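You operate a simulated robot arm through the tools that you are given. There is no shell and no other tool.

The job below is to be done with a simulated two-armed robot. You get a single attempt, and the scene is never put back.

TASK
The white and black felts are on each other's ports: change them over and give one stroke.
Fine: leave both on the ports of their own colours; leave the other felts; leave the drive padlocked. Set down upright: what you pick out.

The check looks at the end state, three seconds after you hand in, the way a careful person would. Anything else that was tipped, shoved, dropped, spilled or broken makes it a failure.

THE ROBOT
Two 6-joint arms with two-finger parallel grippers on one trunk that stands fixed in place. Base frame: the origin is at the foot of the trunk, x ahead of it, y to its left, z up. Lengths are in mm, angles in degrees, forces in N, time in s.
The left shoulder is at [50, 170, 1312], the right one opposite. Each reaches about 1092 mm from its shoulder. Payload 1.57 kg a hand.
Tool frame (each hand has its own): the origin (TCP) lies between the finger pads and is the grasp point; the fingertips stand 30 mm ahead of it; z points along the fingers, y is the line along which they close. The gripper opens to 80 mm. The fingers are 17 mm wide and 12 mm thick; the gripper's body (40 by 82 mm) begins 80 mm behind the TCP.
Orientation is that of the tool frame in the base frame, as a unit quaternion [w, x, y, z]. With the fingers straight down and closing along the base's y, the tool's x points along the base's -x, its y along +y and its z along -z.

THE INTERFACE
- The arms move only by the tool apply_moves. It takes "left_steps", "right_steps" or both (then of equal length, played together; a hand with none holds still); each is a list of rows, each an object of numbers (a shift or turn left out is 0, a gripper value left out holds the last): "dx", "dy", "dz": the shift along the base's x, y, z in units of 50 mm (1.0 is 50 mm); "wx", "wy", "wz": the turn, a rotation vector about the base's x, y, z in units of 6 degrees (1.0 is 6 degrees). In form: [{"dx": .., "dy": .., "dz": .., "wx": .., "wy": .., "wz": ..}, ...]. A call has 1 to 20 rows; each row shifts and turns the commanded pose from where the row before left it. "left_grip" and "right_grip" are, for a hand that has rows, the opening, from 0 (shut) to 1 (fully open), set as the call begins (left out, the last holds). A call with a number of a shift or a turn outside -1 to 1 is refused whole. Rows are played at 5 a second. More than 50 mm and 8.6 degrees between two rows, or a gripper value outside its range, and nothing of the call is played. Where a pose cannot be reached the arm comes as near as it can. A force on the tool above 60 N (or 10 N above the force at the start of the call, whichever is more), or a blocked arm, ends the call early, and 0.2 s more pass. The fingers move at their own pace (about 72 mm/s each) and stop on an object; they squeeze with about 41 N. The grip force told is the motor's: it shows also when the fingers shut on nothing. Time passes only in rows, and 0.2 s behind the last, so rows that do not move let the fingers close. It gives the time, the measured TCP pose, the force on the tool (base axes), the opening and the grip force at its end, in the units of the frame above (readings bear some noise), with the torque about the TCP (base axes, N m) and any sound that the robot's microphone picked up.
- Cameras (640 x 400 px; columns grow to the right, rows downward): "scene" is now at [28.2, 22.9, 1871.9]; the picture's right is [0.29, -0.96, 0.00], its down [-0.79, -0.24, -0.56] and it looks along [0.53, 0.16, -0.83] (base axes); focal length 311 px, centre (320, 200). "left" rides on the left gripper at [72, 7, -122] in its tool frame; the picture's right is [-0.09, 1.00, 0.00], its down [-0.84, -0.08, -0.54] and it looks along [-0.54, -0.05, 0.84] (tool axes); focal length 238 px, centre (320, 200). "right" rides on the right gripper at [72, -7, -122] in its tool frame; the picture's right is [0.09, 1.00, 0.00], its down [-0.84, 0.08, -0.54] and it looks along [-0.54, 0.05, 0.84] (tool axes); focal length 238 px, centre (320, 200). There is no depth. A picture from a camera that has moved, and an enlarged one, comes with that camera's place and axes in the base frame and with its lens.
- grab_frame(camera): a new picture of that camera. The clock stands still meanwhile.
- raise_lower(by): slides the trunk up (or, below 0, down) by that many mm; the arms and the scene camera ride with it, the base frame stays. It gives what a move gives, with no picture.
- head_to(pan, tilt): turns the head with the scene camera to pan (to the left, within 86 degrees either way) and tilt (down, from -29 to 69), counted from straight ahead of the robot. It gives what a move gives.
- zoom(camera, box): a new picture of the part [left, top, right, bottom] of that camera's present view, enlarged. The clock stands still meanwhile.
- sign_off(): hands the job in; it is judged then, once.

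Nothing tells you positions but the pictures and the camera data. Unless the task says otherwise, let go and move clear before handing in.

The tools are called after "Request:" as a command line: name --argument value ..., lists and objects as JSON in quotes. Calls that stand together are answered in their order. apply_moves: Moves the arms, as the interface text tells. Its arguments: {"type":"object","properties":{"left_steps":{"type":"array","items":{"type":"object","properties":{"dx":{"type":"number"},"dy":{"type":"number"},"dz":{"type":"number"},"wx":{"type":"number"},"wy":{"type":"number"},"wz":{"type":"number"}}}},"left_grip":{"type":"number"},"right_steps":{"type":"array","items":{"type":"object","properties":{"dx":{"type":"number"},"dy":{"type":"number"},"dz":{"type":"number"},"wx":{"type":"number"},"wy":{"type":"number"},"wz":{"type":"number"}}}},"right_grip":{"type":"number"}},"required":[]} The other tools are called the same way: raise_lower (by) slides the trunk up or down; head_to (pan, tilt) turns the head that bears the scene camera; grab_frame (camera) takes a picture; zoom (camera, box) takes an enlarged picture of a part of a camera's view; sign_off () hands the job in.

At the start:

```text
t: 0.0
left_position: [394.5, 568.9, 1201.6]
left_orientation: [0.001, 0.0, 1.0, -0.001]
left_force: [-0.5, 0.2, -1.1]
left_ft_torque: [-0.04, 0.0, 0.01]
left_grip_width: 80.0
left_grip_force: 0.1
right_position: [685.4, -4.2, 1201.6]
right_orientation: [0.0, 0.0, 1.0, 0.0]
right_force: [0.0, -0.1, -0.1]
right_ft_torque: [-0.02, 0.04, -0.01]
right_grip_width: 79.9
right_grip_force: 0.1
trunk travel left (down, up): [-927.0, 43.0]
head pan, tilt: [16.9, 56.1]
```

scene: 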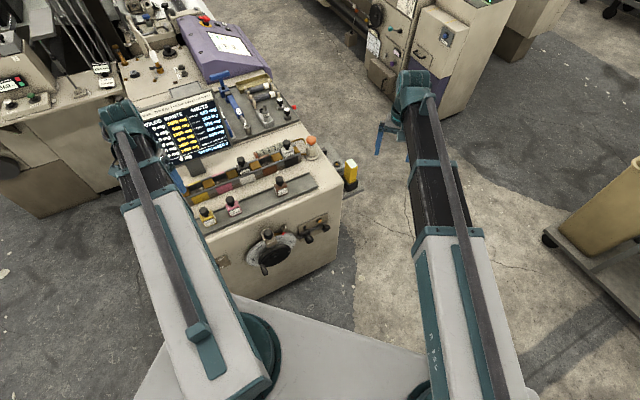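
right: 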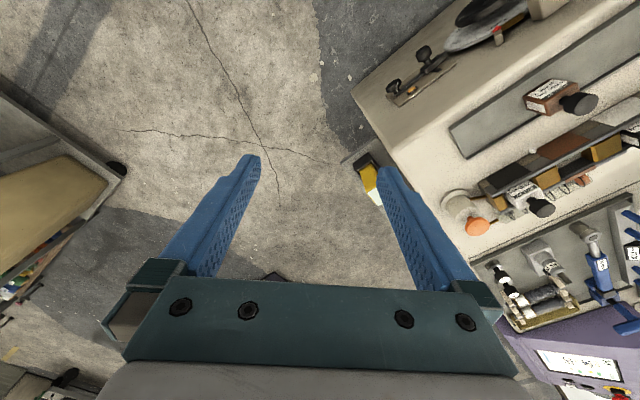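
left: 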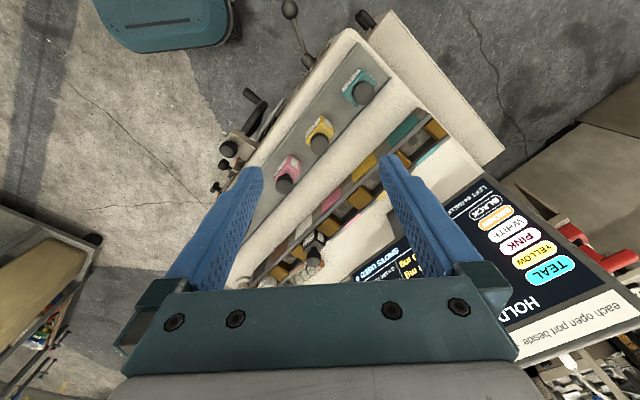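

I see a machine with a dark screen, coloured ports and felts ahead-left of the trunk. I'll take enlarged views first to understand the parts before anything moves.

Request:
zoom --camera "scene" --box '[120, 70, 380, 290]'

Request:
zoom --camera "scene" --box '[180, 130, 340, 230]'

Request:
zoom --camera "left" --box '[200, 0, 640, 380]'

Request:
zoom --camera "right" --box '[340, 0, 640, 400]'

Request:
zoom --camera "scene" --box '[130, 80, 240, 170]'

```text
1.82 times, centred on (250, 180) of scene
camera zoom: at [28.2, 22.9, 1871.9], right [0.29, -0.96, 0.0], down [-0.79, -0.24, -0.56], along [0.53, 0.16, -0.83], focal length 566 px, centre (447, 236)
```

zoom: 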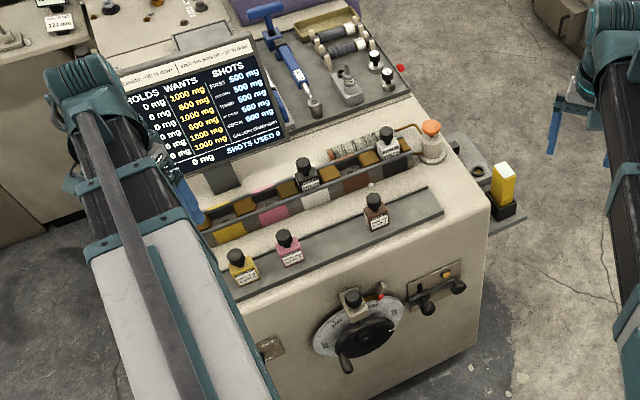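

```text
4.00 times, centred on (260, 180) of scene
camera zoom: at [28.2, 22.9, 1871.9], right [0.29, -0.96, 0.0], down [-0.79, -0.24, -0.56], along [0.53, 0.16, -0.83], focal length 1245 px, centre (560, 280)
```

zoom: 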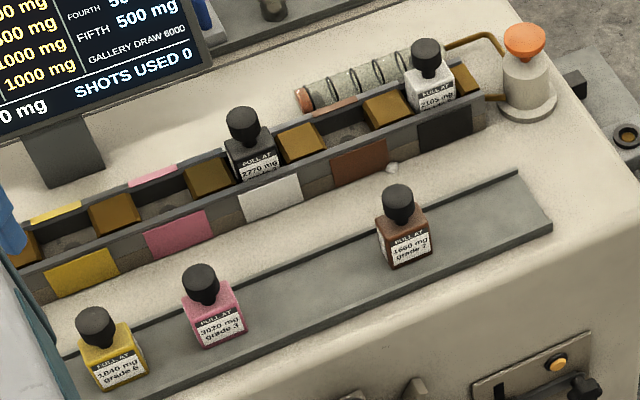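

```text
1.05 times, centred on (420, 190) of left (not enlarged: the box is as wide or as high as the picture)
camera zoom: at [320.9, 573.9, 1323.5], right [0.09, 1.0, 0.0], down [0.84, -0.08, 0.54], along [0.54, -0.05, -0.84], focal length 251 px, centre (215, 210)
```

zoom: 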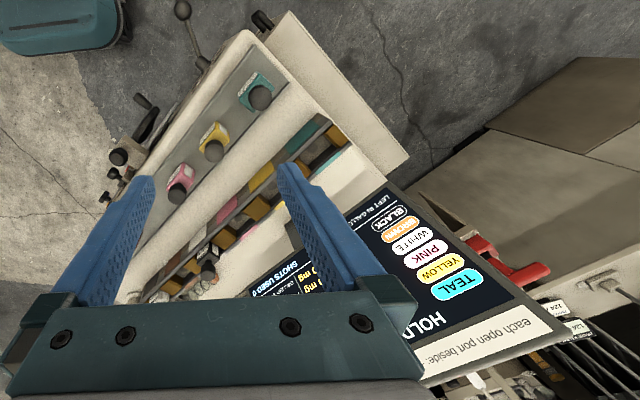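

```text
1.00 times, centred on (490, 200) of right (not enlarged: the box is as wide or as high as the picture)
camera zoom: at [613.9, -9.3, 1323.6], right [-0.09, 1.0, 0.0], down [0.84, 0.08, 0.54], along [0.54, 0.05, -0.84], focal length 238 px, centre (150, 200)
```

zoom: 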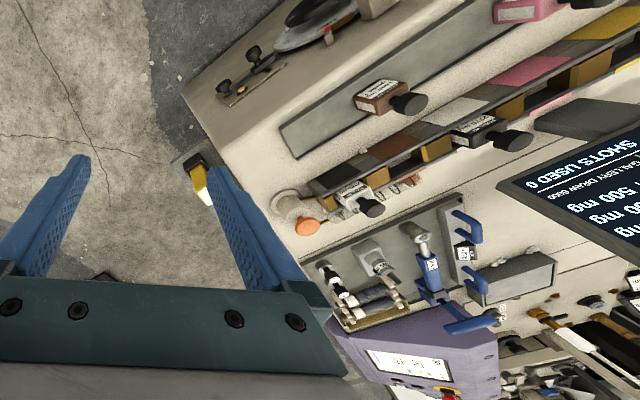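

```text
4.44 times, centred on (185, 125) of scene
camera zoom: at [28.2, 22.9, 1871.9], right [0.29, -0.96, 0.0], down [-0.79, -0.24, -0.56], along [0.53, 0.16, -0.83], focal length 1384 px, centre (920, 533)
```

zoom: 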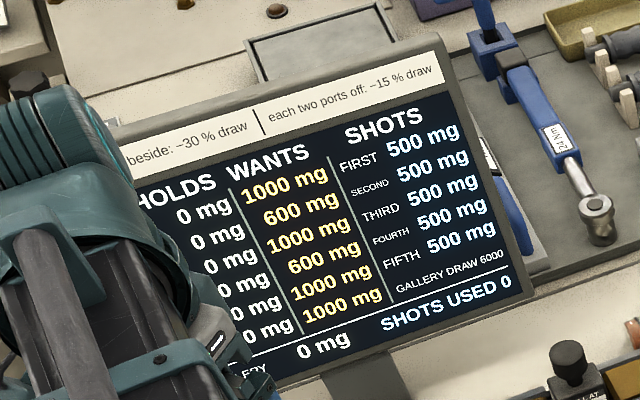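

The ports run along a shelf on the machine, with the black felt on the white port and the white felt on the black port. The orange knob at its end is near (870, 314, 972). Next I'll look closer at the labels, the drive and what sits around the ports.

Request:
zoom --camera "scene" --box '[210, 190, 370, 290]'

Request:
zoom --camera "scene" --box '[260, 125, 340, 175]'

Request:
zoom --camera "scene" --box '[200, 60, 320, 140]'

Request:
zoom --camera "right" --box '[340, 120, 500, 260]'

Request:
zoom --camera "right" --box '[500, 60, 640, 180]'

Request:
zoom --camera "scene" --box '[320, 130, 400, 200]'

```text
4.00 times, centred on (290, 240) of scene
camera zoom: at [28.2, 22.9, 1871.9], right [0.29, -0.96, 0.0], down [-0.79, -0.24, -0.56], along [0.53, 0.16, -0.83], focal length 1245 px, centre (440, 40)
```

zoom: 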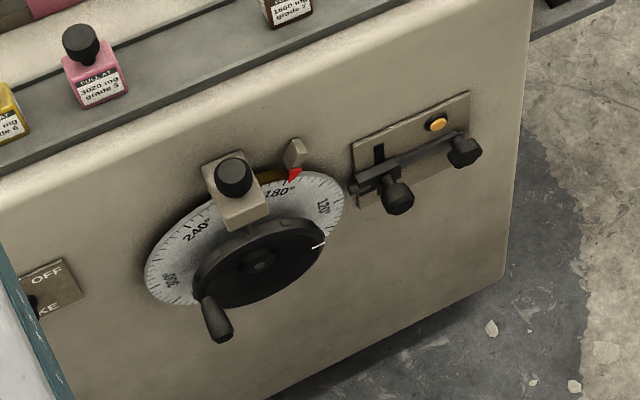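

```text
8.00 times, centred on (300, 150) of scene
camera zoom: at [28.2, 22.9, 1871.9], right [0.29, -0.96, 0.0], down [-0.79, -0.24, -0.56], along [0.53, 0.16, -0.83], focal length 2490 px, centre (480, 600)
```

zoom: 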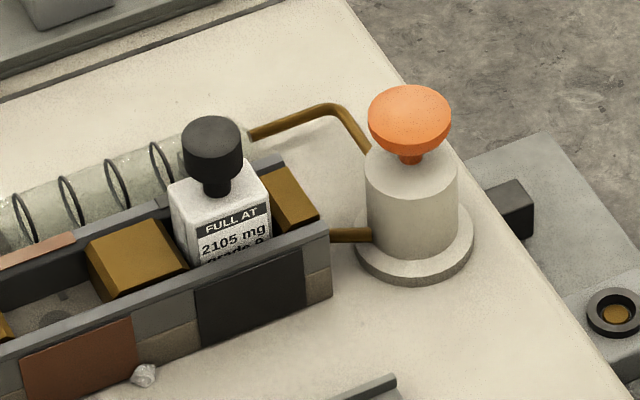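

```text
5.00 times, centred on (260, 100) of scene
camera zoom: at [28.2, 22.9, 1871.9], right [0.29, -0.96, 0.0], down [-0.79, -0.24, -0.56], along [0.53, 0.16, -0.83], focal length 1557 px, centre (620, 700)
```

zoom: 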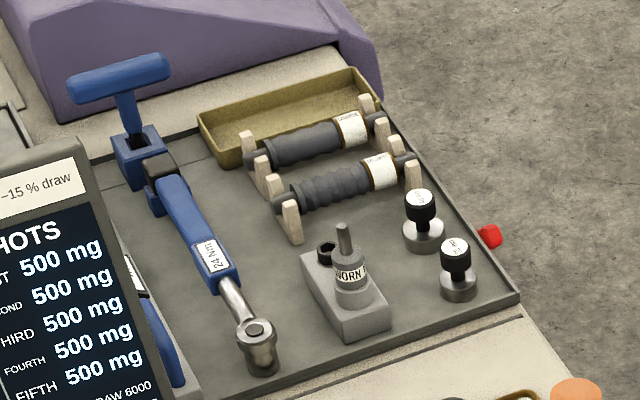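

```text
2.86 times, centred on (420, 190) of right
camera zoom: at [613.9, -9.3, 1323.6], right [-0.09, 1.0, 0.0], down [0.84, 0.08, 0.54], along [0.54, 0.05, -0.84], focal length 681 px, centre (34, 229)
```

zoom: 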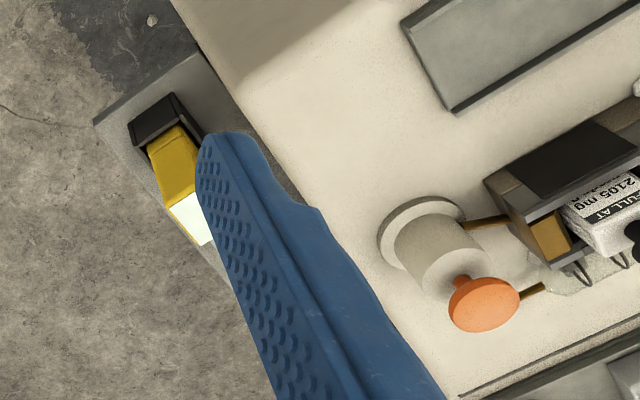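

```text
3.33 times, centred on (570, 120) of right
camera zoom: at [613.9, -9.3, 1323.6], right [-0.09, 1.0, 0.0], down [0.84, 0.08, 0.54], along [0.54, 0.05, -0.84], focal length 794 px, centre (-513, 467)
```

zoom: 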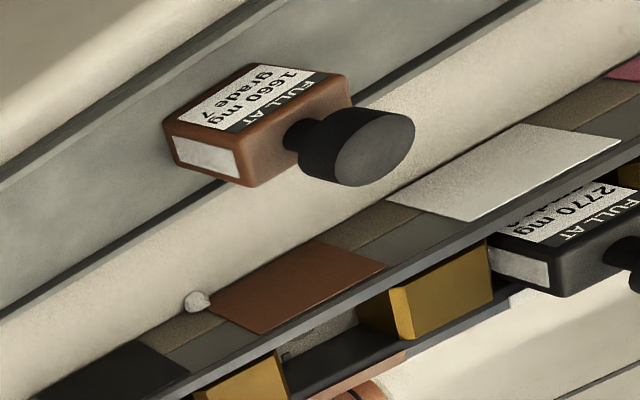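

```text
5.71 times, centred on (360, 165) of scene
camera zoom: at [28.2, 22.9, 1871.9], right [0.29, -0.96, 0.0], down [-0.79, -0.24, -0.56], along [0.53, 0.16, -0.83], focal length 1779 px, centre (91, 400)
```

zoom: 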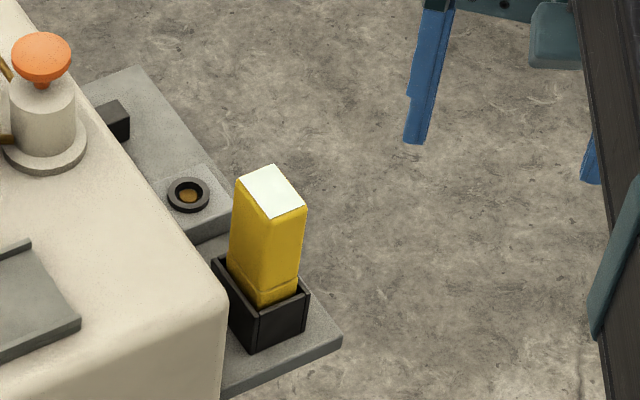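

The orange mushroom on the cylinder looks like the hand pump, with brass pipes to the gallery. My left arm hides the screen and the left half of the machine, so I'll swing it up and out to the left.

Request:
apply_moves --left_steps '[{"dx": -0.5, "dy": 0.5, "dz": 0.5}, {"dx": -0.5, "dy": 0.5, "dz": 0.5}, {"dx": -0.6, "dy": 0.6, "dz": 0.2}, {"dx": -0.6, "dy": 0.6, "dz": 0.2}, {"dx": -0.6, "dy": 0.6}, {"dx": -0.6, "dy": 0.6}]'

Request:
grab_frame --camera "scene"

```text
t: 1.4
left_position: [223.5, 739.8, 1201.8]
left_orientation: [0.001, 0.001, 1.0, 0.0]
left_force: [-0.3, 1.2, 0.8]
left_ft_torque: [-0.02, -0.03, 0.02]
left_grip_width: 79.9
left_grip_force: 0.0
left hand out of reach, approached as far as the arm can: row 1, 2, 3, 4
right_position: [685.2, -2.7, 1202.6]
right_orientation: [0.0, 0.0, 1.0, 0.0]
right_force: [-1.0, -0.2, -0.3]
right_ft_torque: [0.03, -0.02, 0.02]
right_grip_width: 79.9
right_grip_force: 0.1
trunk travel left (down, up): [-927.0, 43.0]
head pan, tilt: [16.9, 56.1]
```

```text
taken
camera scene: at [27.5, 23.6, 1871.9], right [0.29, -0.96, 0.0], down [-0.79, -0.24, -0.56], along [0.53, 0.16, -0.83], focal length 311 px, centre (320, 200)
```

scene: 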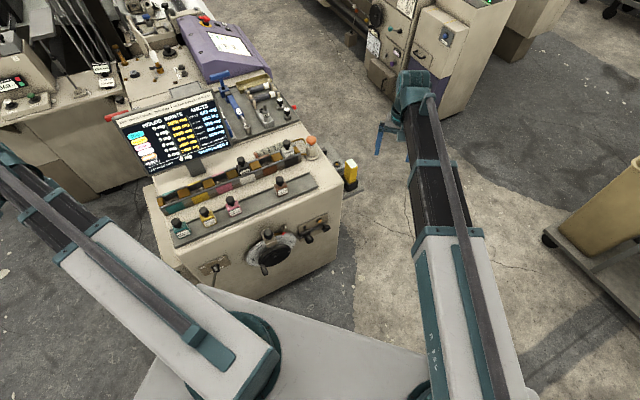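

The view is clear now. I'll zoom in on the screen, ports, racks and front panel.

Request:
zoom --camera "scene" --box '[110, 85, 240, 175]'

Request:
zoom --camera "scene" --box '[145, 135, 265, 245]'

Request:
zoom --camera "scene" --box '[170, 220, 350, 310]'

Request:
zoom --camera "scene" --box '[90, 0, 270, 110]'

Request:
zoom --camera "scene" --box '[190, 245, 250, 285]'

```text
4.44 times, centred on (175, 130) of scene
camera zoom: at [27.5, 23.6, 1871.9], right [0.29, -0.96, 0.0], down [-0.79, -0.24, -0.56], along [0.53, 0.16, -0.83], focal length 1384 px, centre (964, 511)
```

zoom: 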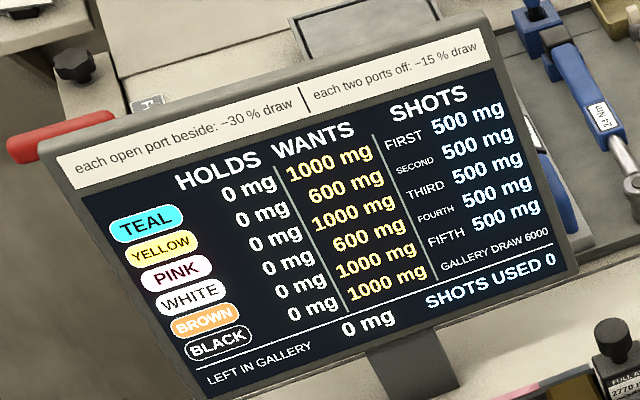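

```text
3.64 times, centred on (205, 190) of scene
camera zoom: at [27.5, 23.6, 1871.9], right [0.29, -0.96, 0.0], down [-0.79, -0.24, -0.56], along [0.53, 0.16, -0.83], focal length 1132 px, centre (738, 236)
```

zoom: 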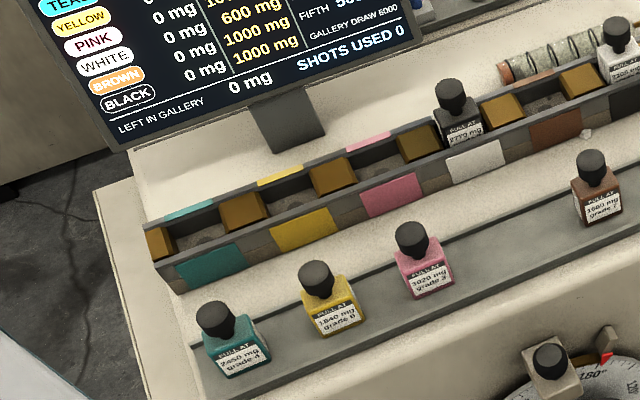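

```text
3.56 times, centred on (260, 265) of scene
camera zoom: at [27.5, 23.6, 1871.9], right [0.29, -0.96, 0.0], down [-0.79, -0.24, -0.56], along [0.53, 0.16, -0.83], focal length 1107 px, centre (533, -31)
```

zoom: 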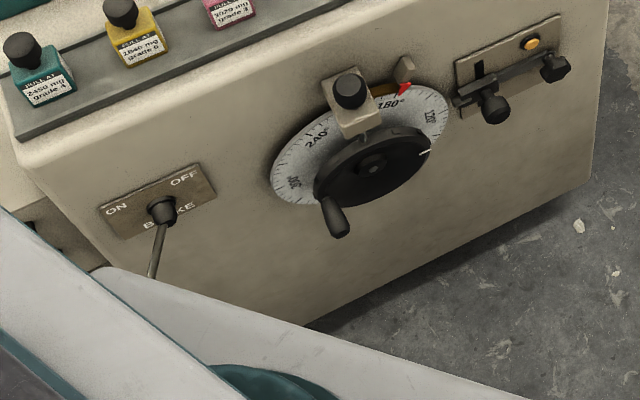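

```text
3.56 times, centred on (180, 55) of scene
camera zoom: at [27.5, 23.6, 1871.9], right [0.29, -0.96, 0.0], down [-0.79, -0.24, -0.56], along [0.53, 0.16, -0.83], focal length 1107 px, centre (818, 716)
```

zoom: 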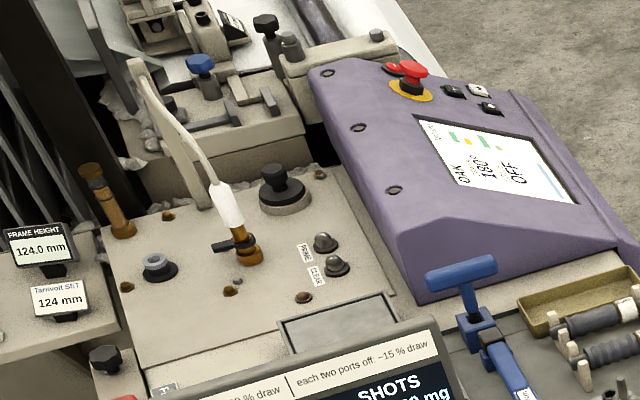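

```text
10.00 times, centred on (220, 265) of scene
camera zoom: at [27.5, 23.6, 1871.9], right [0.29, -0.96, 0.0], down [-0.79, -0.24, -0.56], along [0.53, 0.16, -0.83], focal length 3113 px, centre (1320, -450)
```

zoom: 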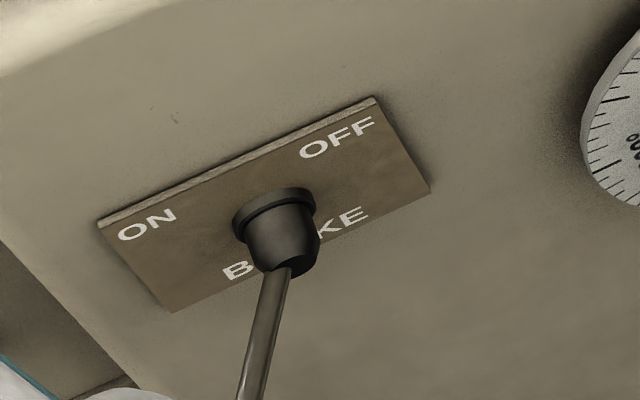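

The screen sits just behind and above the black felt. I place the white felt's cap near (813, 396, 985), the black felt's cap near (680, 533, 985), and the machine is turned about 45°. I'll bring the left hand camera over the row from the front for a closer look.

Request:
apply_moves --left_steps '[{"dx": 0.673, "dy": -0.64, "wz": 0.75}, {"dx": 0.673, "dy": -0.64, "wz": 0.75}, {"dx": 0.673, "dy": -0.64, "wz": 0.75}, {"dx": 0.673, "dy": -0.64, "wz": 0.75}, {"dx": 0.673, "dy": -0.64, "wz": 0.75}, {"dx": 0.673, "dy": -0.64, "wz": 0.75}, {"dx": 0.673, "dy": -0.64, "wz": 0.75}, {"dx": 0.673, "dy": -0.64, "wz": 0.75}, {"dx": 0.673, "dy": -0.64, "wz": 0.75}, {"dx": 0.673, "dy": -0.64, "wz": 0.75}]'

Request:
grab_frame --camera "left"

Request:
grab_frame --camera "scene"

```text
t: 3.6
left_position: [560.4, 416.9, 1201.7]
left_orientation: [0.0, -0.383, 0.924, 0.0]
left_force: [0.1, -0.2, 0.2]
left_ft_torque: [0.01, 0.02, 0.0]
left_grip_width: 80.0
left_grip_force: 0.0
left hand out of reach, approached as far as the arm can: row 1
right_position: [684.7, -1.8, 1201.5]
right_orientation: [0.0, 0.0, 1.0, 0.0]
right_force: [0.8, -0.4, 0.6]
right_ft_torque: [0.02, 0.02, -0.03]
right_grip_width: 80.1
right_grip_force: 0.0
trunk travel left (down, up): [-927.0, 43.0]
head pan, tilt: [16.9, 56.1]
```

```text
taken
camera left: at [504.3, 368.3, 1323.3], right [-0.64, 0.77, 0.0], down [0.65, 0.54, 0.54], along [0.42, 0.35, -0.84], focal length 238 px, centre (320, 200)
```

left: 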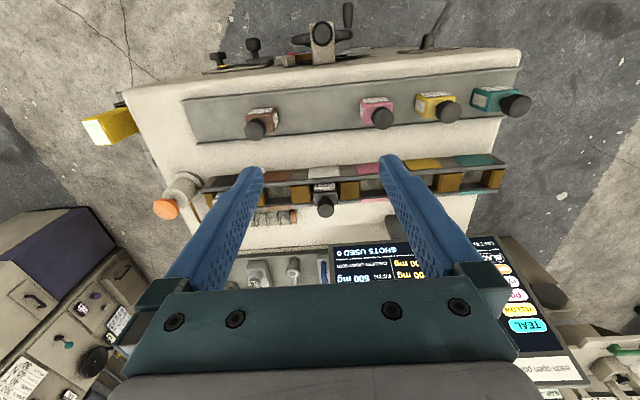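

```text
taken
camera scene: at [29.0, 22.3, 1871.9], right [0.29, -0.96, 0.0], down [-0.79, -0.24, -0.56], along [0.53, 0.16, -0.83], focal length 311 px, centre (320, 200)
```

scene: 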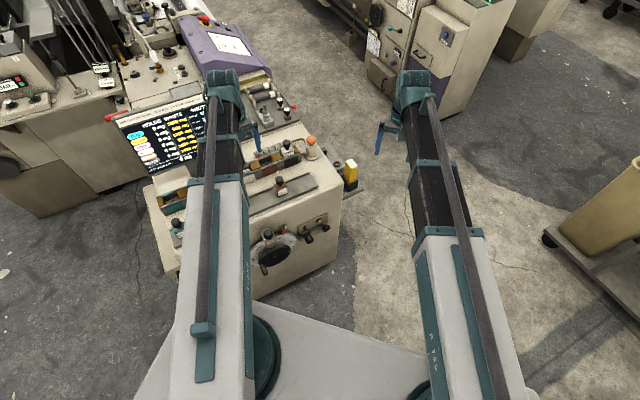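

The row lines up with the gripper at 45° yaw, as expected. I'll zoom on the ports and bottles.

Request:
zoom --camera "left" --box '[230, 130, 410, 250]'

Request:
zoom --camera "left" --box '[90, 40, 310, 180]'

Request:
zoom --camera "left" --box '[330, 70, 550, 210]'

Request:
zoom --camera "scene" --box '[240, 110, 340, 200]'

```text
3.33 times, centred on (320, 190) of left
camera zoom: at [504.3, 368.3, 1323.3], right [-0.64, 0.77, 0.0], down [0.65, 0.54, 0.54], along [0.42, 0.35, -0.84], focal length 794 px, centre (320, 233)
```

zoom: 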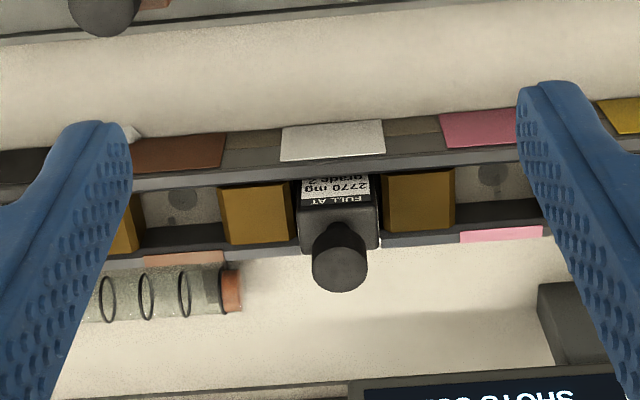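

```text
2.86 times, centred on (200, 110) of left
camera zoom: at [504.3, 368.3, 1323.3], right [-0.64, 0.77, 0.0], down [0.65, 0.54, 0.54], along [0.42, 0.35, -0.84], focal length 681 px, centre (663, 457)
```

zoom: 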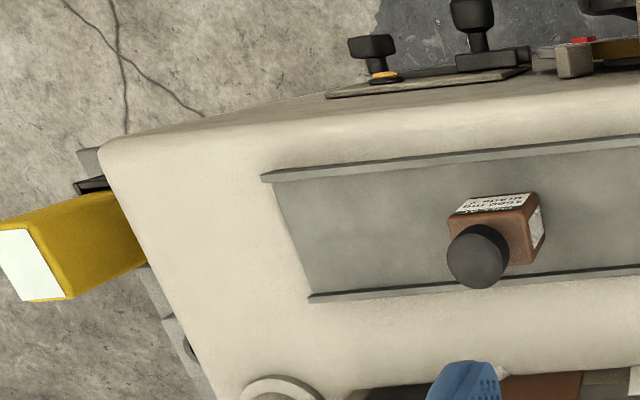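

```text
2.86 times, centred on (440, 140) of left
camera zoom: at [504.3, 368.3, 1323.3], right [-0.64, 0.77, 0.0], down [0.65, 0.54, 0.54], along [0.42, 0.35, -0.84], focal length 681 px, centre (-23, 371)
```

zoom: 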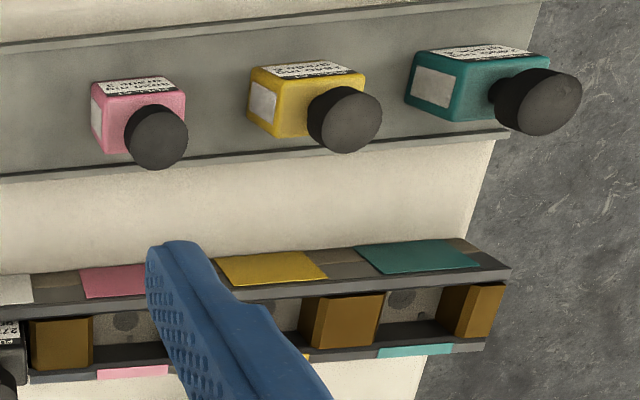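

```text
4.44 times, centred on (290, 155) of scene
camera zoom: at [29.0, 22.3, 1871.9], right [0.29, -0.96, 0.0], down [-0.79, -0.24, -0.56], along [0.53, 0.16, -0.83], focal length 1384 px, centre (453, 400)
```

zoom: 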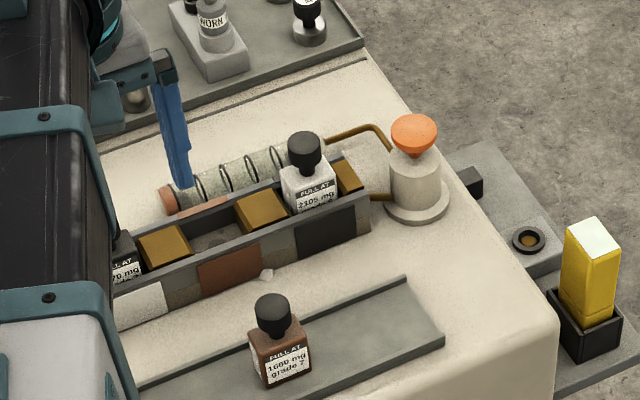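

The felts are square bottles with round black caps, each sitting in a pocket between bronze blocks, and the front tray has free space between pink and brown. I'll come lower in front of the black felt to measure heights and clearances, including the screen edge.

Request:
apply_moves --left_steps '[{"dx": 0.398, "dy": 0.366, "dz": -0.509}, {"dx": 0.398, "dy": 0.366, "dz": -0.509}, {"dx": 0.398, "dy": 0.366, "dz": -0.509}, {"dx": 0.398, "dy": 0.366, "dz": -0.509}]'

Request:
grab_frame --camera "left"

Request:
zoom --camera "left" --box '[240, 60, 420, 180]'

Request:
grab_frame --camera "right"

```text
t: 4.6
left_position: [638.2, 491.0, 1201.9]
left_orientation: [0.002, -0.382, 0.924, 0.001]
left_force: [0.0, -1.3, -1.0]
left_ft_torque: [0.02, 0.03, 0.01]
left_grip_width: 79.9
left_grip_force: 0.1
left hand out of reach, approached as far as the arm can: row 1, 2, 3, 4
right_position: [685.5, -2.2, 1201.8]
right_orientation: [0.001, 0.0, 1.0, 0.0]
right_force: [0.0, 0.5, 0.1]
right_ft_torque: [-0.01, 0.02, 0.03]
right_grip_width: 80.1
right_grip_force: 0.0
trunk travel left (down, up): [-927.0, 43.0]
head pan, tilt: [16.9, 56.1]
```

```text
taken
camera left: at [583.5, 442.2, 1323.2], right [-0.64, 0.77, 0.0], down [0.65, 0.54, 0.54], along [0.42, 0.35, -0.84], focal length 238 px, centre (320, 200)
```

left: 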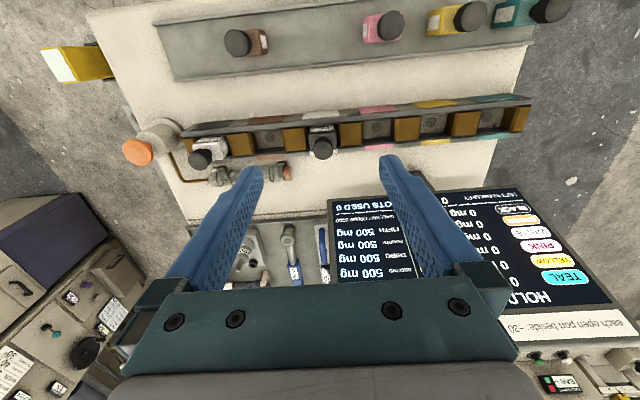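

```text
3.33 times, centred on (330, 120) of left
camera zoom: at [583.5, 442.2, 1323.2], right [-0.64, 0.77, 0.0], down [0.65, 0.54, 0.54], along [0.42, 0.35, -0.84], focal length 794 px, centre (287, 467)
```

zoom: 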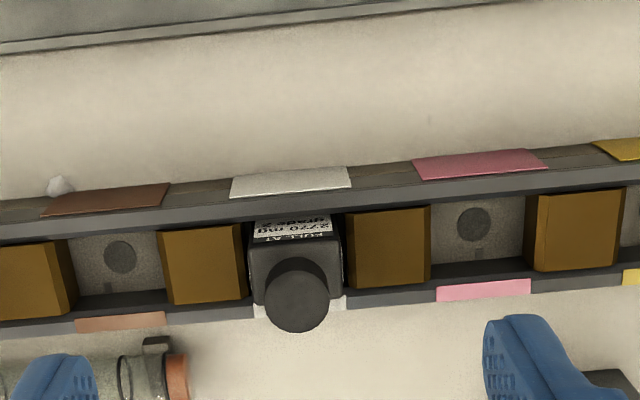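

```text
taken
camera right: at [614.2, -9.0, 1323.5], right [-0.09, 1.0, 0.0], down [0.84, 0.08, 0.54], along [0.54, 0.05, -0.84], focal length 238 px, centre (320, 200)
```

right: 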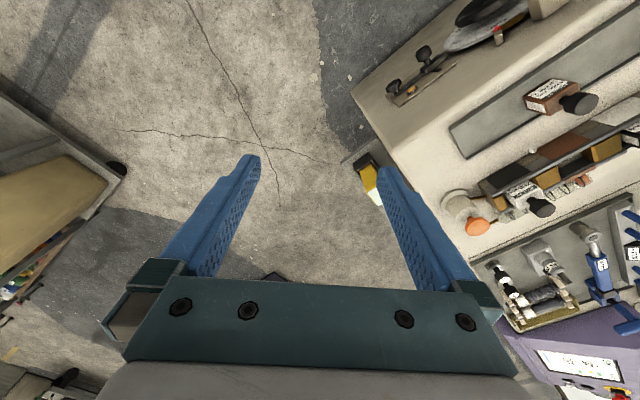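

The hand moved level but did not come down, so vertical moves seem blocked for this arm in this pose. I'll test a small pure vertical move and a small tilt with the right hand, which hangs over open floor.

Request:
apply_moves --right_steps '[{"dz": -0.5}, {"dz": -0.5}]'

Request:
apply_moves --right_steps '[{"wy": 0.8}, {"wy": 0.8}]'

```text
t: 5.2
left_position: [638.8, 488.8, 1202.7]
left_orientation: [0.001, -0.382, 0.924, 0.001]
left_force: [0.0, 0.7, 0.3]
left_ft_torque: [0.01, -0.01, 0.0]
left_grip_width: 79.9
left_grip_force: 0.1
right_position: [684.2, -3.0, 1201.4]
right_orientation: [0.0, 0.001, 1.0, 0.0]
right_force: [-0.6, 0.9, -0.8]
right_ft_torque: [0.0, 0.0, 0.01]
right_grip_width: 80.1
right_grip_force: 0.3
right hand out of reach, approached as far as the arm can: row 1, 2
trunk travel left (down, up): [-927.0, 43.0]
head pan, tilt: [16.9, 56.1]
```

```text
t: 5.8
left_position: [639.9, 488.2, 1202.5]
left_orientation: [0.001, -0.382, 0.924, 0.001]
left_force: [0.2, 0.1, 0.5]
left_ft_torque: [-0.01, -0.01, 0.04]
left_grip_width: 80.4
left_grip_force: 0.0
right_position: [684.7, -2.9, 1204.2]
right_orientation: [-0.084, 0.0, 0.996, 0.001]
right_force: [-0.6, -1.3, 0.3]
right_ft_torque: [0.0, 0.0, 0.01]
right_grip_width: 80.3
right_grip_force: 0.0
trunk travel left (down, up): [-927.0, 43.0]
head pan, tilt: [16.9, 56.1]
```

Tilting works but vertical moves don't: the arms travel level and height comes only from the trunk slide. I'll straighten the right hand, move it clear to the right and back, then lower the trunk 100 mm for closer measurements.

Request:
apply_moves --right_steps '[{"wy": -0.8, "dx": -0.5, "dy": -0.6}, {"wy": -0.8, "dx": -0.5, "dy": -0.6}, {"dx": -0.5, "dy": -0.7}, {"dx": -0.5, "dy": -0.7}, {"dx": -0.5, "dy": -0.7}, {"dx": -0.5, "dy": -0.7}]'

Request:
raise_lower --by -100

Request:
grab_frame --camera "left"

Request:
zoom --camera "left" --box '[240, 60, 420, 180]'

Request:
grab_frame --camera "scene"

```text
t: 7.2
left_position: [638.0, 489.9, 1202.4]
left_orientation: [0.0, -0.382, 0.924, 0.0]
left_force: [0.5, -0.2, 0.5]
left_ft_torque: [0.03, -0.01, 0.01]
left_grip_width: 80.0
left_grip_force: 0.0
right_position: [533.4, -206.9, 1202.8]
right_orientation: [0.0, -0.001, 1.0, 0.0]
right_force: [0.2, 0.1, -0.2]
right_ft_torque: [0.03, 0.02, -0.01]
right_grip_width: 79.8
right_grip_force: 0.0
trunk travel left (down, up): [-927.0, 43.0]
head pan, tilt: [16.9, 56.1]
```

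```text
t: 8.5
left_position: [639.8, 488.2, 1100.8]
left_orientation: [0.0, -0.383, 0.924, 0.001]
left_force: [0.5, 0.8, 0.9]
left_ft_torque: [0.0, -0.01, -0.01]
left_grip_width: 80.1
left_grip_force: 0.0
right_position: [535.2, -204.8, 1102.3]
right_orientation: [0.0, 0.0, 1.0, 0.0]
right_force: [0.3, -0.4, -0.3]
right_ft_torque: [0.01, 0.01, -0.02]
right_grip_width: 79.9
right_grip_force: 0.1
trunk travel left (down, up): [-827.0, 143.0]
head pan, tilt: [16.9, 56.1]
```

```text
taken
camera left: at [582.7, 441.6, 1223.5], right [-0.64, 0.77, 0.0], down [0.65, 0.54, 0.54], along [0.42, 0.35, -0.84], focal length 238 px, centre (320, 200)
```

left: 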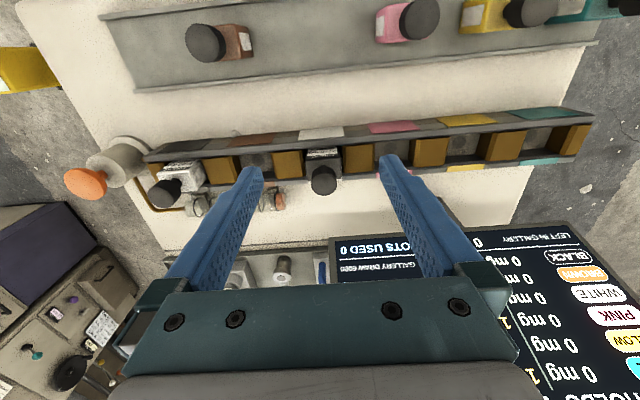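

```text
3.33 times, centred on (330, 120) of left
camera zoom: at [582.7, 441.6, 1223.5], right [-0.64, 0.77, 0.0], down [0.65, 0.54, 0.54], along [0.42, 0.35, -0.84], focal length 794 px, centre (287, 467)
```

zoom: 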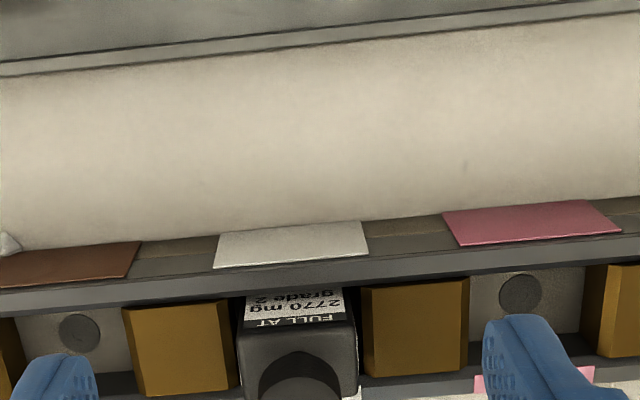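

```text
taken
camera scene: at [28.0, 22.9, 1771.9], right [0.29, -0.96, 0.0], down [-0.79, -0.24, -0.56], along [0.53, 0.16, -0.83], focal length 311 px, centre (320, 200)
```

scene: 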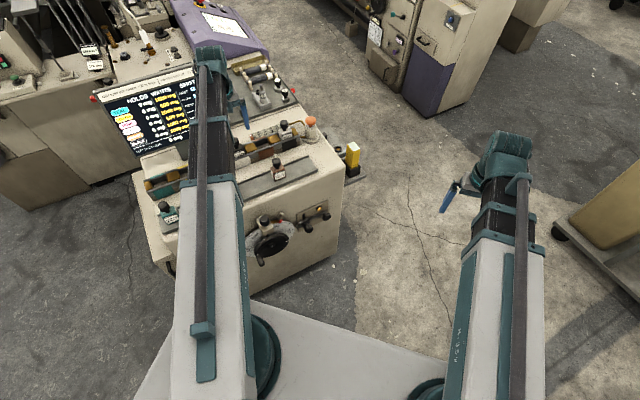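

The trunk slide works cleanly. I'll take two views of the black felt from different distances at this height so I can triangulate its position properly.

Request:
apply_moves --left_steps '[{"dx": -0.41, "dy": -0.41}, {"dx": -0.41, "dy": -0.41}, {}]'

Request:
zoom --camera "left" --box '[230, 130, 410, 280]'

Request:
apply_moves --left_steps '[{"dx": 0.51, "dy": 0.51}, {"dx": 0.51, "dy": 0.51}, {"dx": 0.51, "dy": 0.51}, {}]'

Request:
zoom --camera "left" --box '[230, 50, 410, 200]'

Request:
grab_frame --camera "left"

```text
t: 9.3
left_position: [596.1, 448.4, 1101.8]
left_orientation: [0.001, -0.382, 0.924, 0.0]
left_force: [-0.7, 0.3, 0.0]
left_ft_torque: [-0.01, 0.03, 0.02]
left_grip_width: 80.0
left_grip_force: 0.0
right_position: [535.3, -204.5, 1101.8]
right_orientation: [-0.001, 0.0, 1.0, 0.0]
right_force: [0.5, 0.1, 0.6]
right_ft_torque: [-0.02, 0.01, 0.01]
right_grip_width: 79.8
right_grip_force: 0.0
trunk travel left (down, up): [-827.0, 143.0]
head pan, tilt: [16.9, 56.1]
```

```text
2.67 times, centred on (320, 205) of left
camera zoom: at [540.1, 400.3, 1223.4], right [-0.64, 0.77, 0.0], down [0.65, 0.54, 0.54], along [0.42, 0.35, -0.84], focal length 636 px, centre (320, 187)
```

zoom: 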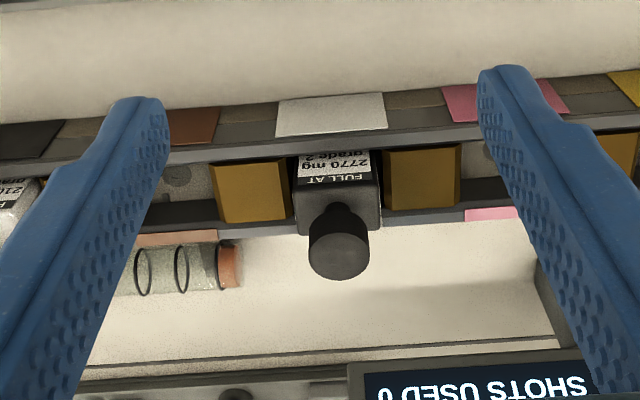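

```text
t: 10.3
left_position: [675.2, 522.7, 1103.5]
left_orientation: [0.001, -0.382, 0.924, 0.0]
left_force: [0.1, -1.4, 0.3]
left_ft_torque: [-0.05, 0.0, 0.02]
left_grip_width: 80.0
left_grip_force: 0.0
right_position: [534.5, -205.7, 1102.1]
right_orientation: [0.0, 0.0, 1.0, 0.0]
right_force: [0.5, -0.1, 0.7]
right_ft_torque: [-0.01, -0.01, -0.01]
right_grip_width: 80.0
right_grip_force: 0.0
trunk travel left (down, up): [-827.0, 143.0]
head pan, tilt: [16.9, 56.1]
```

```text
2.67 times, centred on (320, 125) of left
camera zoom: at [617.3, 475.9, 1223.7], right [-0.64, 0.77, 0.0], down [0.65, 0.54, 0.54], along [0.42, 0.35, -0.84], focal length 636 px, centre (320, 400)
```

zoom: 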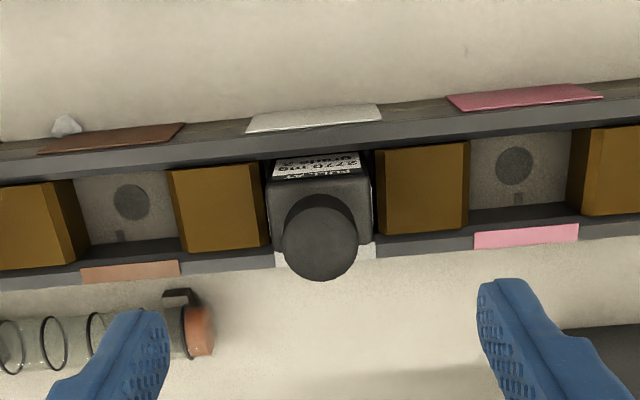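

```text
taken
camera left: at [617.3, 475.9, 1223.7], right [-0.64, 0.77, 0.0], down [0.65, 0.54, 0.54], along [0.42, 0.35, -0.84], focal length 238 px, centre (320, 200)
```

left: 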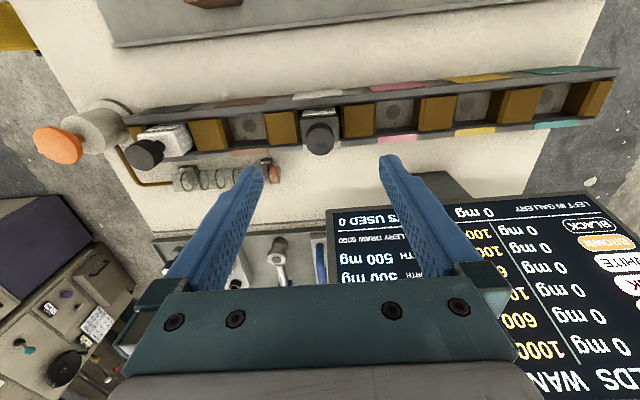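

The black felt's cap top works out at about (678, 526, 991), with the body top near z 947 and the blocks near z 937. Next I'll measure the tray the same way to find a safe upright parking spot.

Request:
apply_moves --left_steps '[{"dx": -0.541, "dy": -0.541}, {"dx": -0.541, "dy": -0.541}, {}]'

Request:
grab_frame --camera "left"

Request:
zoom --camera "left" --box '[170, 0, 410, 150]'

Request:
apply_moves --left_steps '[{"dx": -0.566, "dy": -0.566}, {"dx": -0.566, "dy": -0.566}, {}]'

Request:
grab_frame --camera "left"

Request:
zoom --camera "left" --box '[170, 80, 410, 230]'

```text
t: 11.1
left_position: [621.0, 470.4, 1101.0]
left_orientation: [0.001, -0.383, 0.924, 0.0]
left_force: [-1.2, -0.3, 0.2]
left_ft_torque: [-0.02, 0.0, 0.01]
left_grip_width: 79.9
left_grip_force: 0.0
right_position: [536.0, -205.2, 1101.4]
right_orientation: [0.0, 0.001, 1.0, -0.001]
right_force: [0.0, 0.5, 0.3]
right_ft_torque: [0.01, -0.01, 0.01]
right_grip_width: 80.1
right_grip_force: 0.1
trunk travel left (down, up): [-827.0, 143.0]
head pan, tilt: [16.9, 56.1]
```

```text
taken
camera left: at [563.7, 422.8, 1223.4], right [-0.64, 0.77, 0.0], down [0.65, 0.54, 0.54], along [0.42, 0.35, -0.84], focal length 238 px, centre (320, 200)
```

left: 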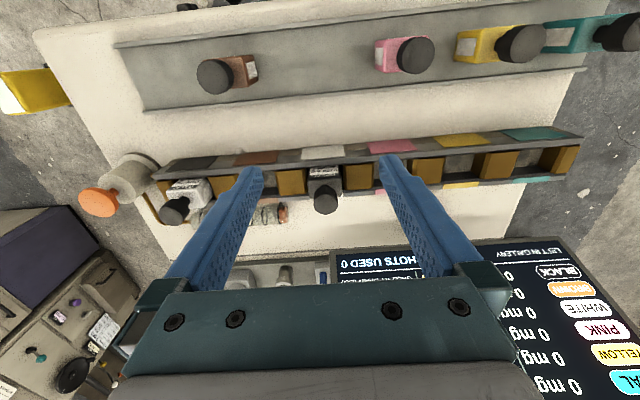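

```text
2.67 times, centred on (290, 75) of left
camera zoom: at [563.7, 422.8, 1223.4], right [-0.64, 0.77, 0.0], down [0.65, 0.54, 0.54], along [0.42, 0.35, -0.84], focal length 636 px, centre (400, 533)
```

zoom: 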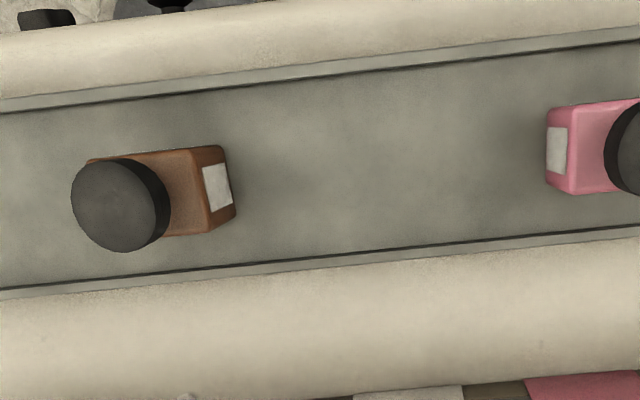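

```text
t: 11.9
left_position: [563.1, 414.4, 1101.8]
left_orientation: [0.0, -0.382, 0.924, 0.0]
left_force: [-0.2, -0.7, -0.4]
left_ft_torque: [-0.02, -0.04, -0.02]
left_grip_width: 80.2
left_grip_force: 0.0
right_position: [535.2, -205.9, 1100.8]
right_orientation: [0.0, 0.0, 1.0, -0.001]
right_force: [0.0, 0.2, -0.5]
right_ft_torque: [0.03, 0.0, 0.03]
right_grip_width: 80.0
right_grip_force: 0.1
trunk travel left (down, up): [-827.0, 143.0]
head pan, tilt: [16.9, 56.1]
```

```text
taken
camera left: at [507.3, 366.5, 1223.3], right [-0.64, 0.77, 0.0], down [0.65, 0.54, 0.54], along [0.42, 0.35, -0.84], focal length 238 px, centre (320, 200)
```

left: 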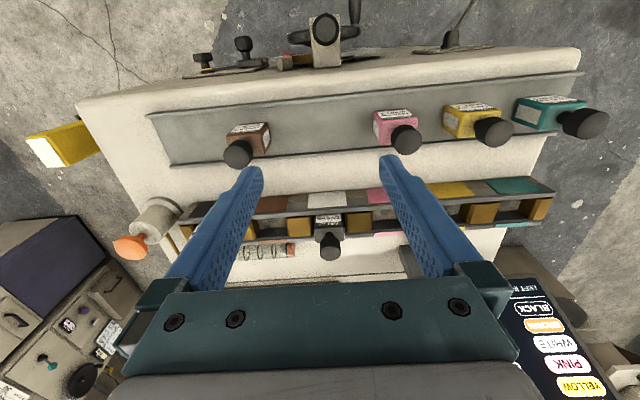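

```text
2.67 times, centred on (290, 155) of left
camera zoom: at [507.3, 366.5, 1223.3], right [-0.64, 0.77, 0.0], down [0.65, 0.54, 0.54], along [0.42, 0.35, -0.84], focal length 636 px, centre (400, 320)
```

zoom: 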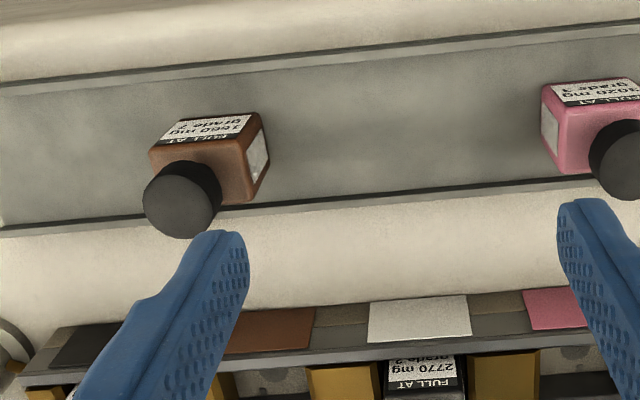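

The bottle stands about 93 mm tall, and its tray position is about 21 mm lower than its port position. The tray space at the same l as the white port, midway between pink and brown, is free. Now I'll bring the open hand directly above the black felt and check alignment.

Request:
apply_moves --left_steps '[{"dx": 0.5785, "dy": 0.5705}, {"dx": 0.5785, "dy": 0.5705}, {"dx": 0.5785, "dy": 0.5705}, {"dx": 0.5785, "dy": 0.5705}, {}, {}]'

Request:
zoom --camera "left" --box '[220, 40, 420, 200]'

Request:
zoom --camera "scene" --box '[180, 40, 340, 200]'

```text
t: 13.3
left_position: [677.1, 530.8, 1101.7]
left_orientation: [0.0, -0.383, 0.924, 0.0]
left_force: [-0.2, -0.2, 0.4]
left_ft_torque: [0.02, -0.02, -0.01]
left_grip_width: 80.1
left_grip_force: 0.1
right_position: [535.7, -204.6, 1101.0]
right_orientation: [0.0, 0.0, 1.0, 0.0]
right_force: [0.1, 0.4, 0.8]
right_ft_torque: [0.03, 0.04, 0.02]
right_grip_width: 80.0
right_grip_force: 0.0
trunk travel left (down, up): [-827.0, 143.0]
head pan, tilt: [16.9, 56.1]
```

```text
2.50 times, centred on (320, 120) of left
camera zoom: at [619.4, 483.0, 1223.3], right [-0.64, 0.77, 0.0], down [0.65, 0.54, 0.54], along [0.42, 0.35, -0.84], focal length 596 px, centre (320, 400)
```

zoom: 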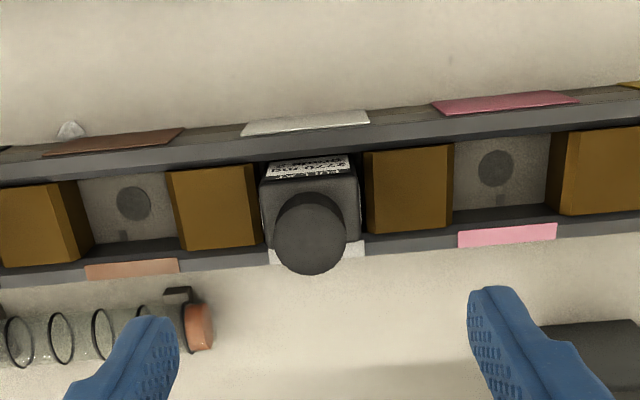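

```text
2.50 times, centred on (260, 120) of scene
camera zoom: at [28.4, 23.1, 1771.9], right [0.29, -0.96, 0.0], down [-0.79, -0.24, -0.56], along [0.53, 0.16, -0.83], focal length 778 px, centre (470, 400)
```

zoom: 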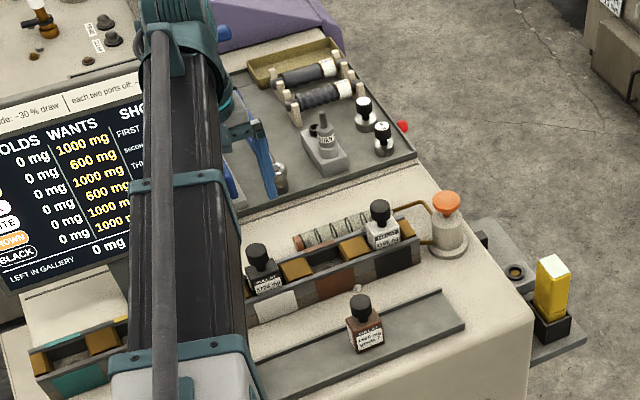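

The hand is centred in f but sits about 3.7 mm too far left along the row. I'll correct that, lower by 75 mm and check again.

Request:
apply_moves --left_steps '[{"dx": 0.052, "dy": -0.052}, {}, {}]'

Request:
raise_lower --by -75

Request:
grab_frame --camera "left"

Request:
zoom --camera "scene" --box '[160, 40, 320, 200]'

```text
t: 14.1
left_position: [679.5, 527.7, 1101.7]
left_orientation: [0.001, -0.383, 0.924, 0.0]
left_force: [0.2, 0.1, 0.3]
left_ft_torque: [-0.01, 0.02, 0.01]
left_grip_width: 79.7
left_grip_force: 0.1
right_position: [534.2, -205.3, 1102.4]
right_orientation: [0.0, 0.0, 1.0, -0.001]
right_force: [0.7, 0.2, 0.8]
right_ft_torque: [-0.03, -0.02, -0.02]
right_grip_width: 80.0
right_grip_force: 0.1
trunk travel left (down, up): [-827.0, 143.0]
head pan, tilt: [16.9, 56.1]
```

```text
t: 15.2
left_position: [678.8, 528.2, 1027.8]
left_orientation: [0.0, -0.383, 0.924, 0.0]
left_force: [-0.2, 0.2, -0.5]
left_ft_torque: [-0.01, -0.04, 0.0]
left_grip_width: 80.0
left_grip_force: 0.0
right_position: [534.5, -204.5, 1027.3]
right_orientation: [0.0, 0.0, 1.0, 0.001]
right_force: [-0.1, 0.7, -0.4]
right_ft_torque: [-0.02, 0.02, 0.0]
right_grip_width: 79.6
right_grip_force: 0.1
trunk travel left (down, up): [-752.0, 218.0]
head pan, tilt: [16.9, 56.1]
```

```text
taken
camera left: at [622.5, 479.3, 1148.6], right [-0.64, 0.77, 0.0], down [0.65, 0.54, 0.54], along [0.42, 0.35, -0.84], focal length 238 px, centre (320, 200)
```

left: 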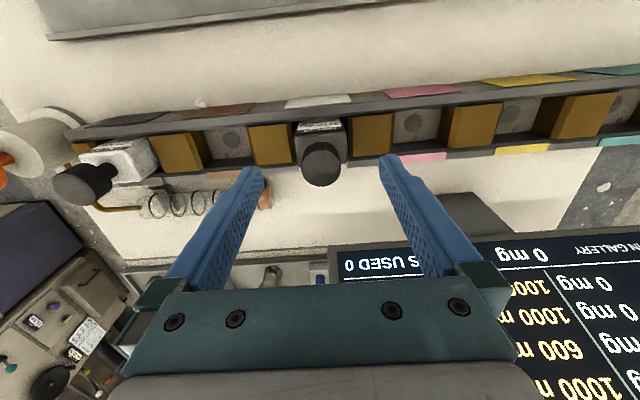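

```text
2.50 times, centred on (240, 120) of scene
camera zoom: at [28.0, 22.8, 1696.9], right [0.29, -0.96, 0.0], down [-0.79, -0.24, -0.56], along [0.53, 0.16, -0.83], focal length 778 px, centre (520, 400)
```

zoom: 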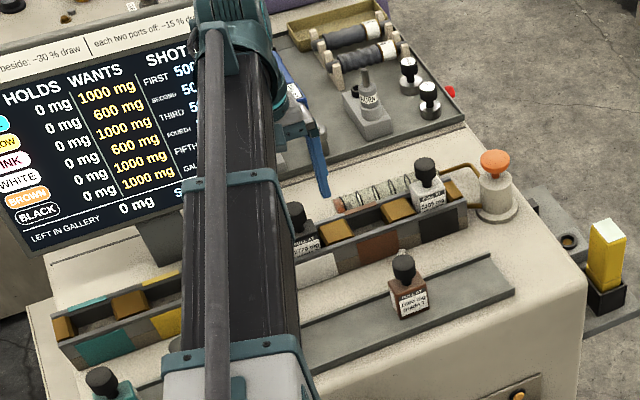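

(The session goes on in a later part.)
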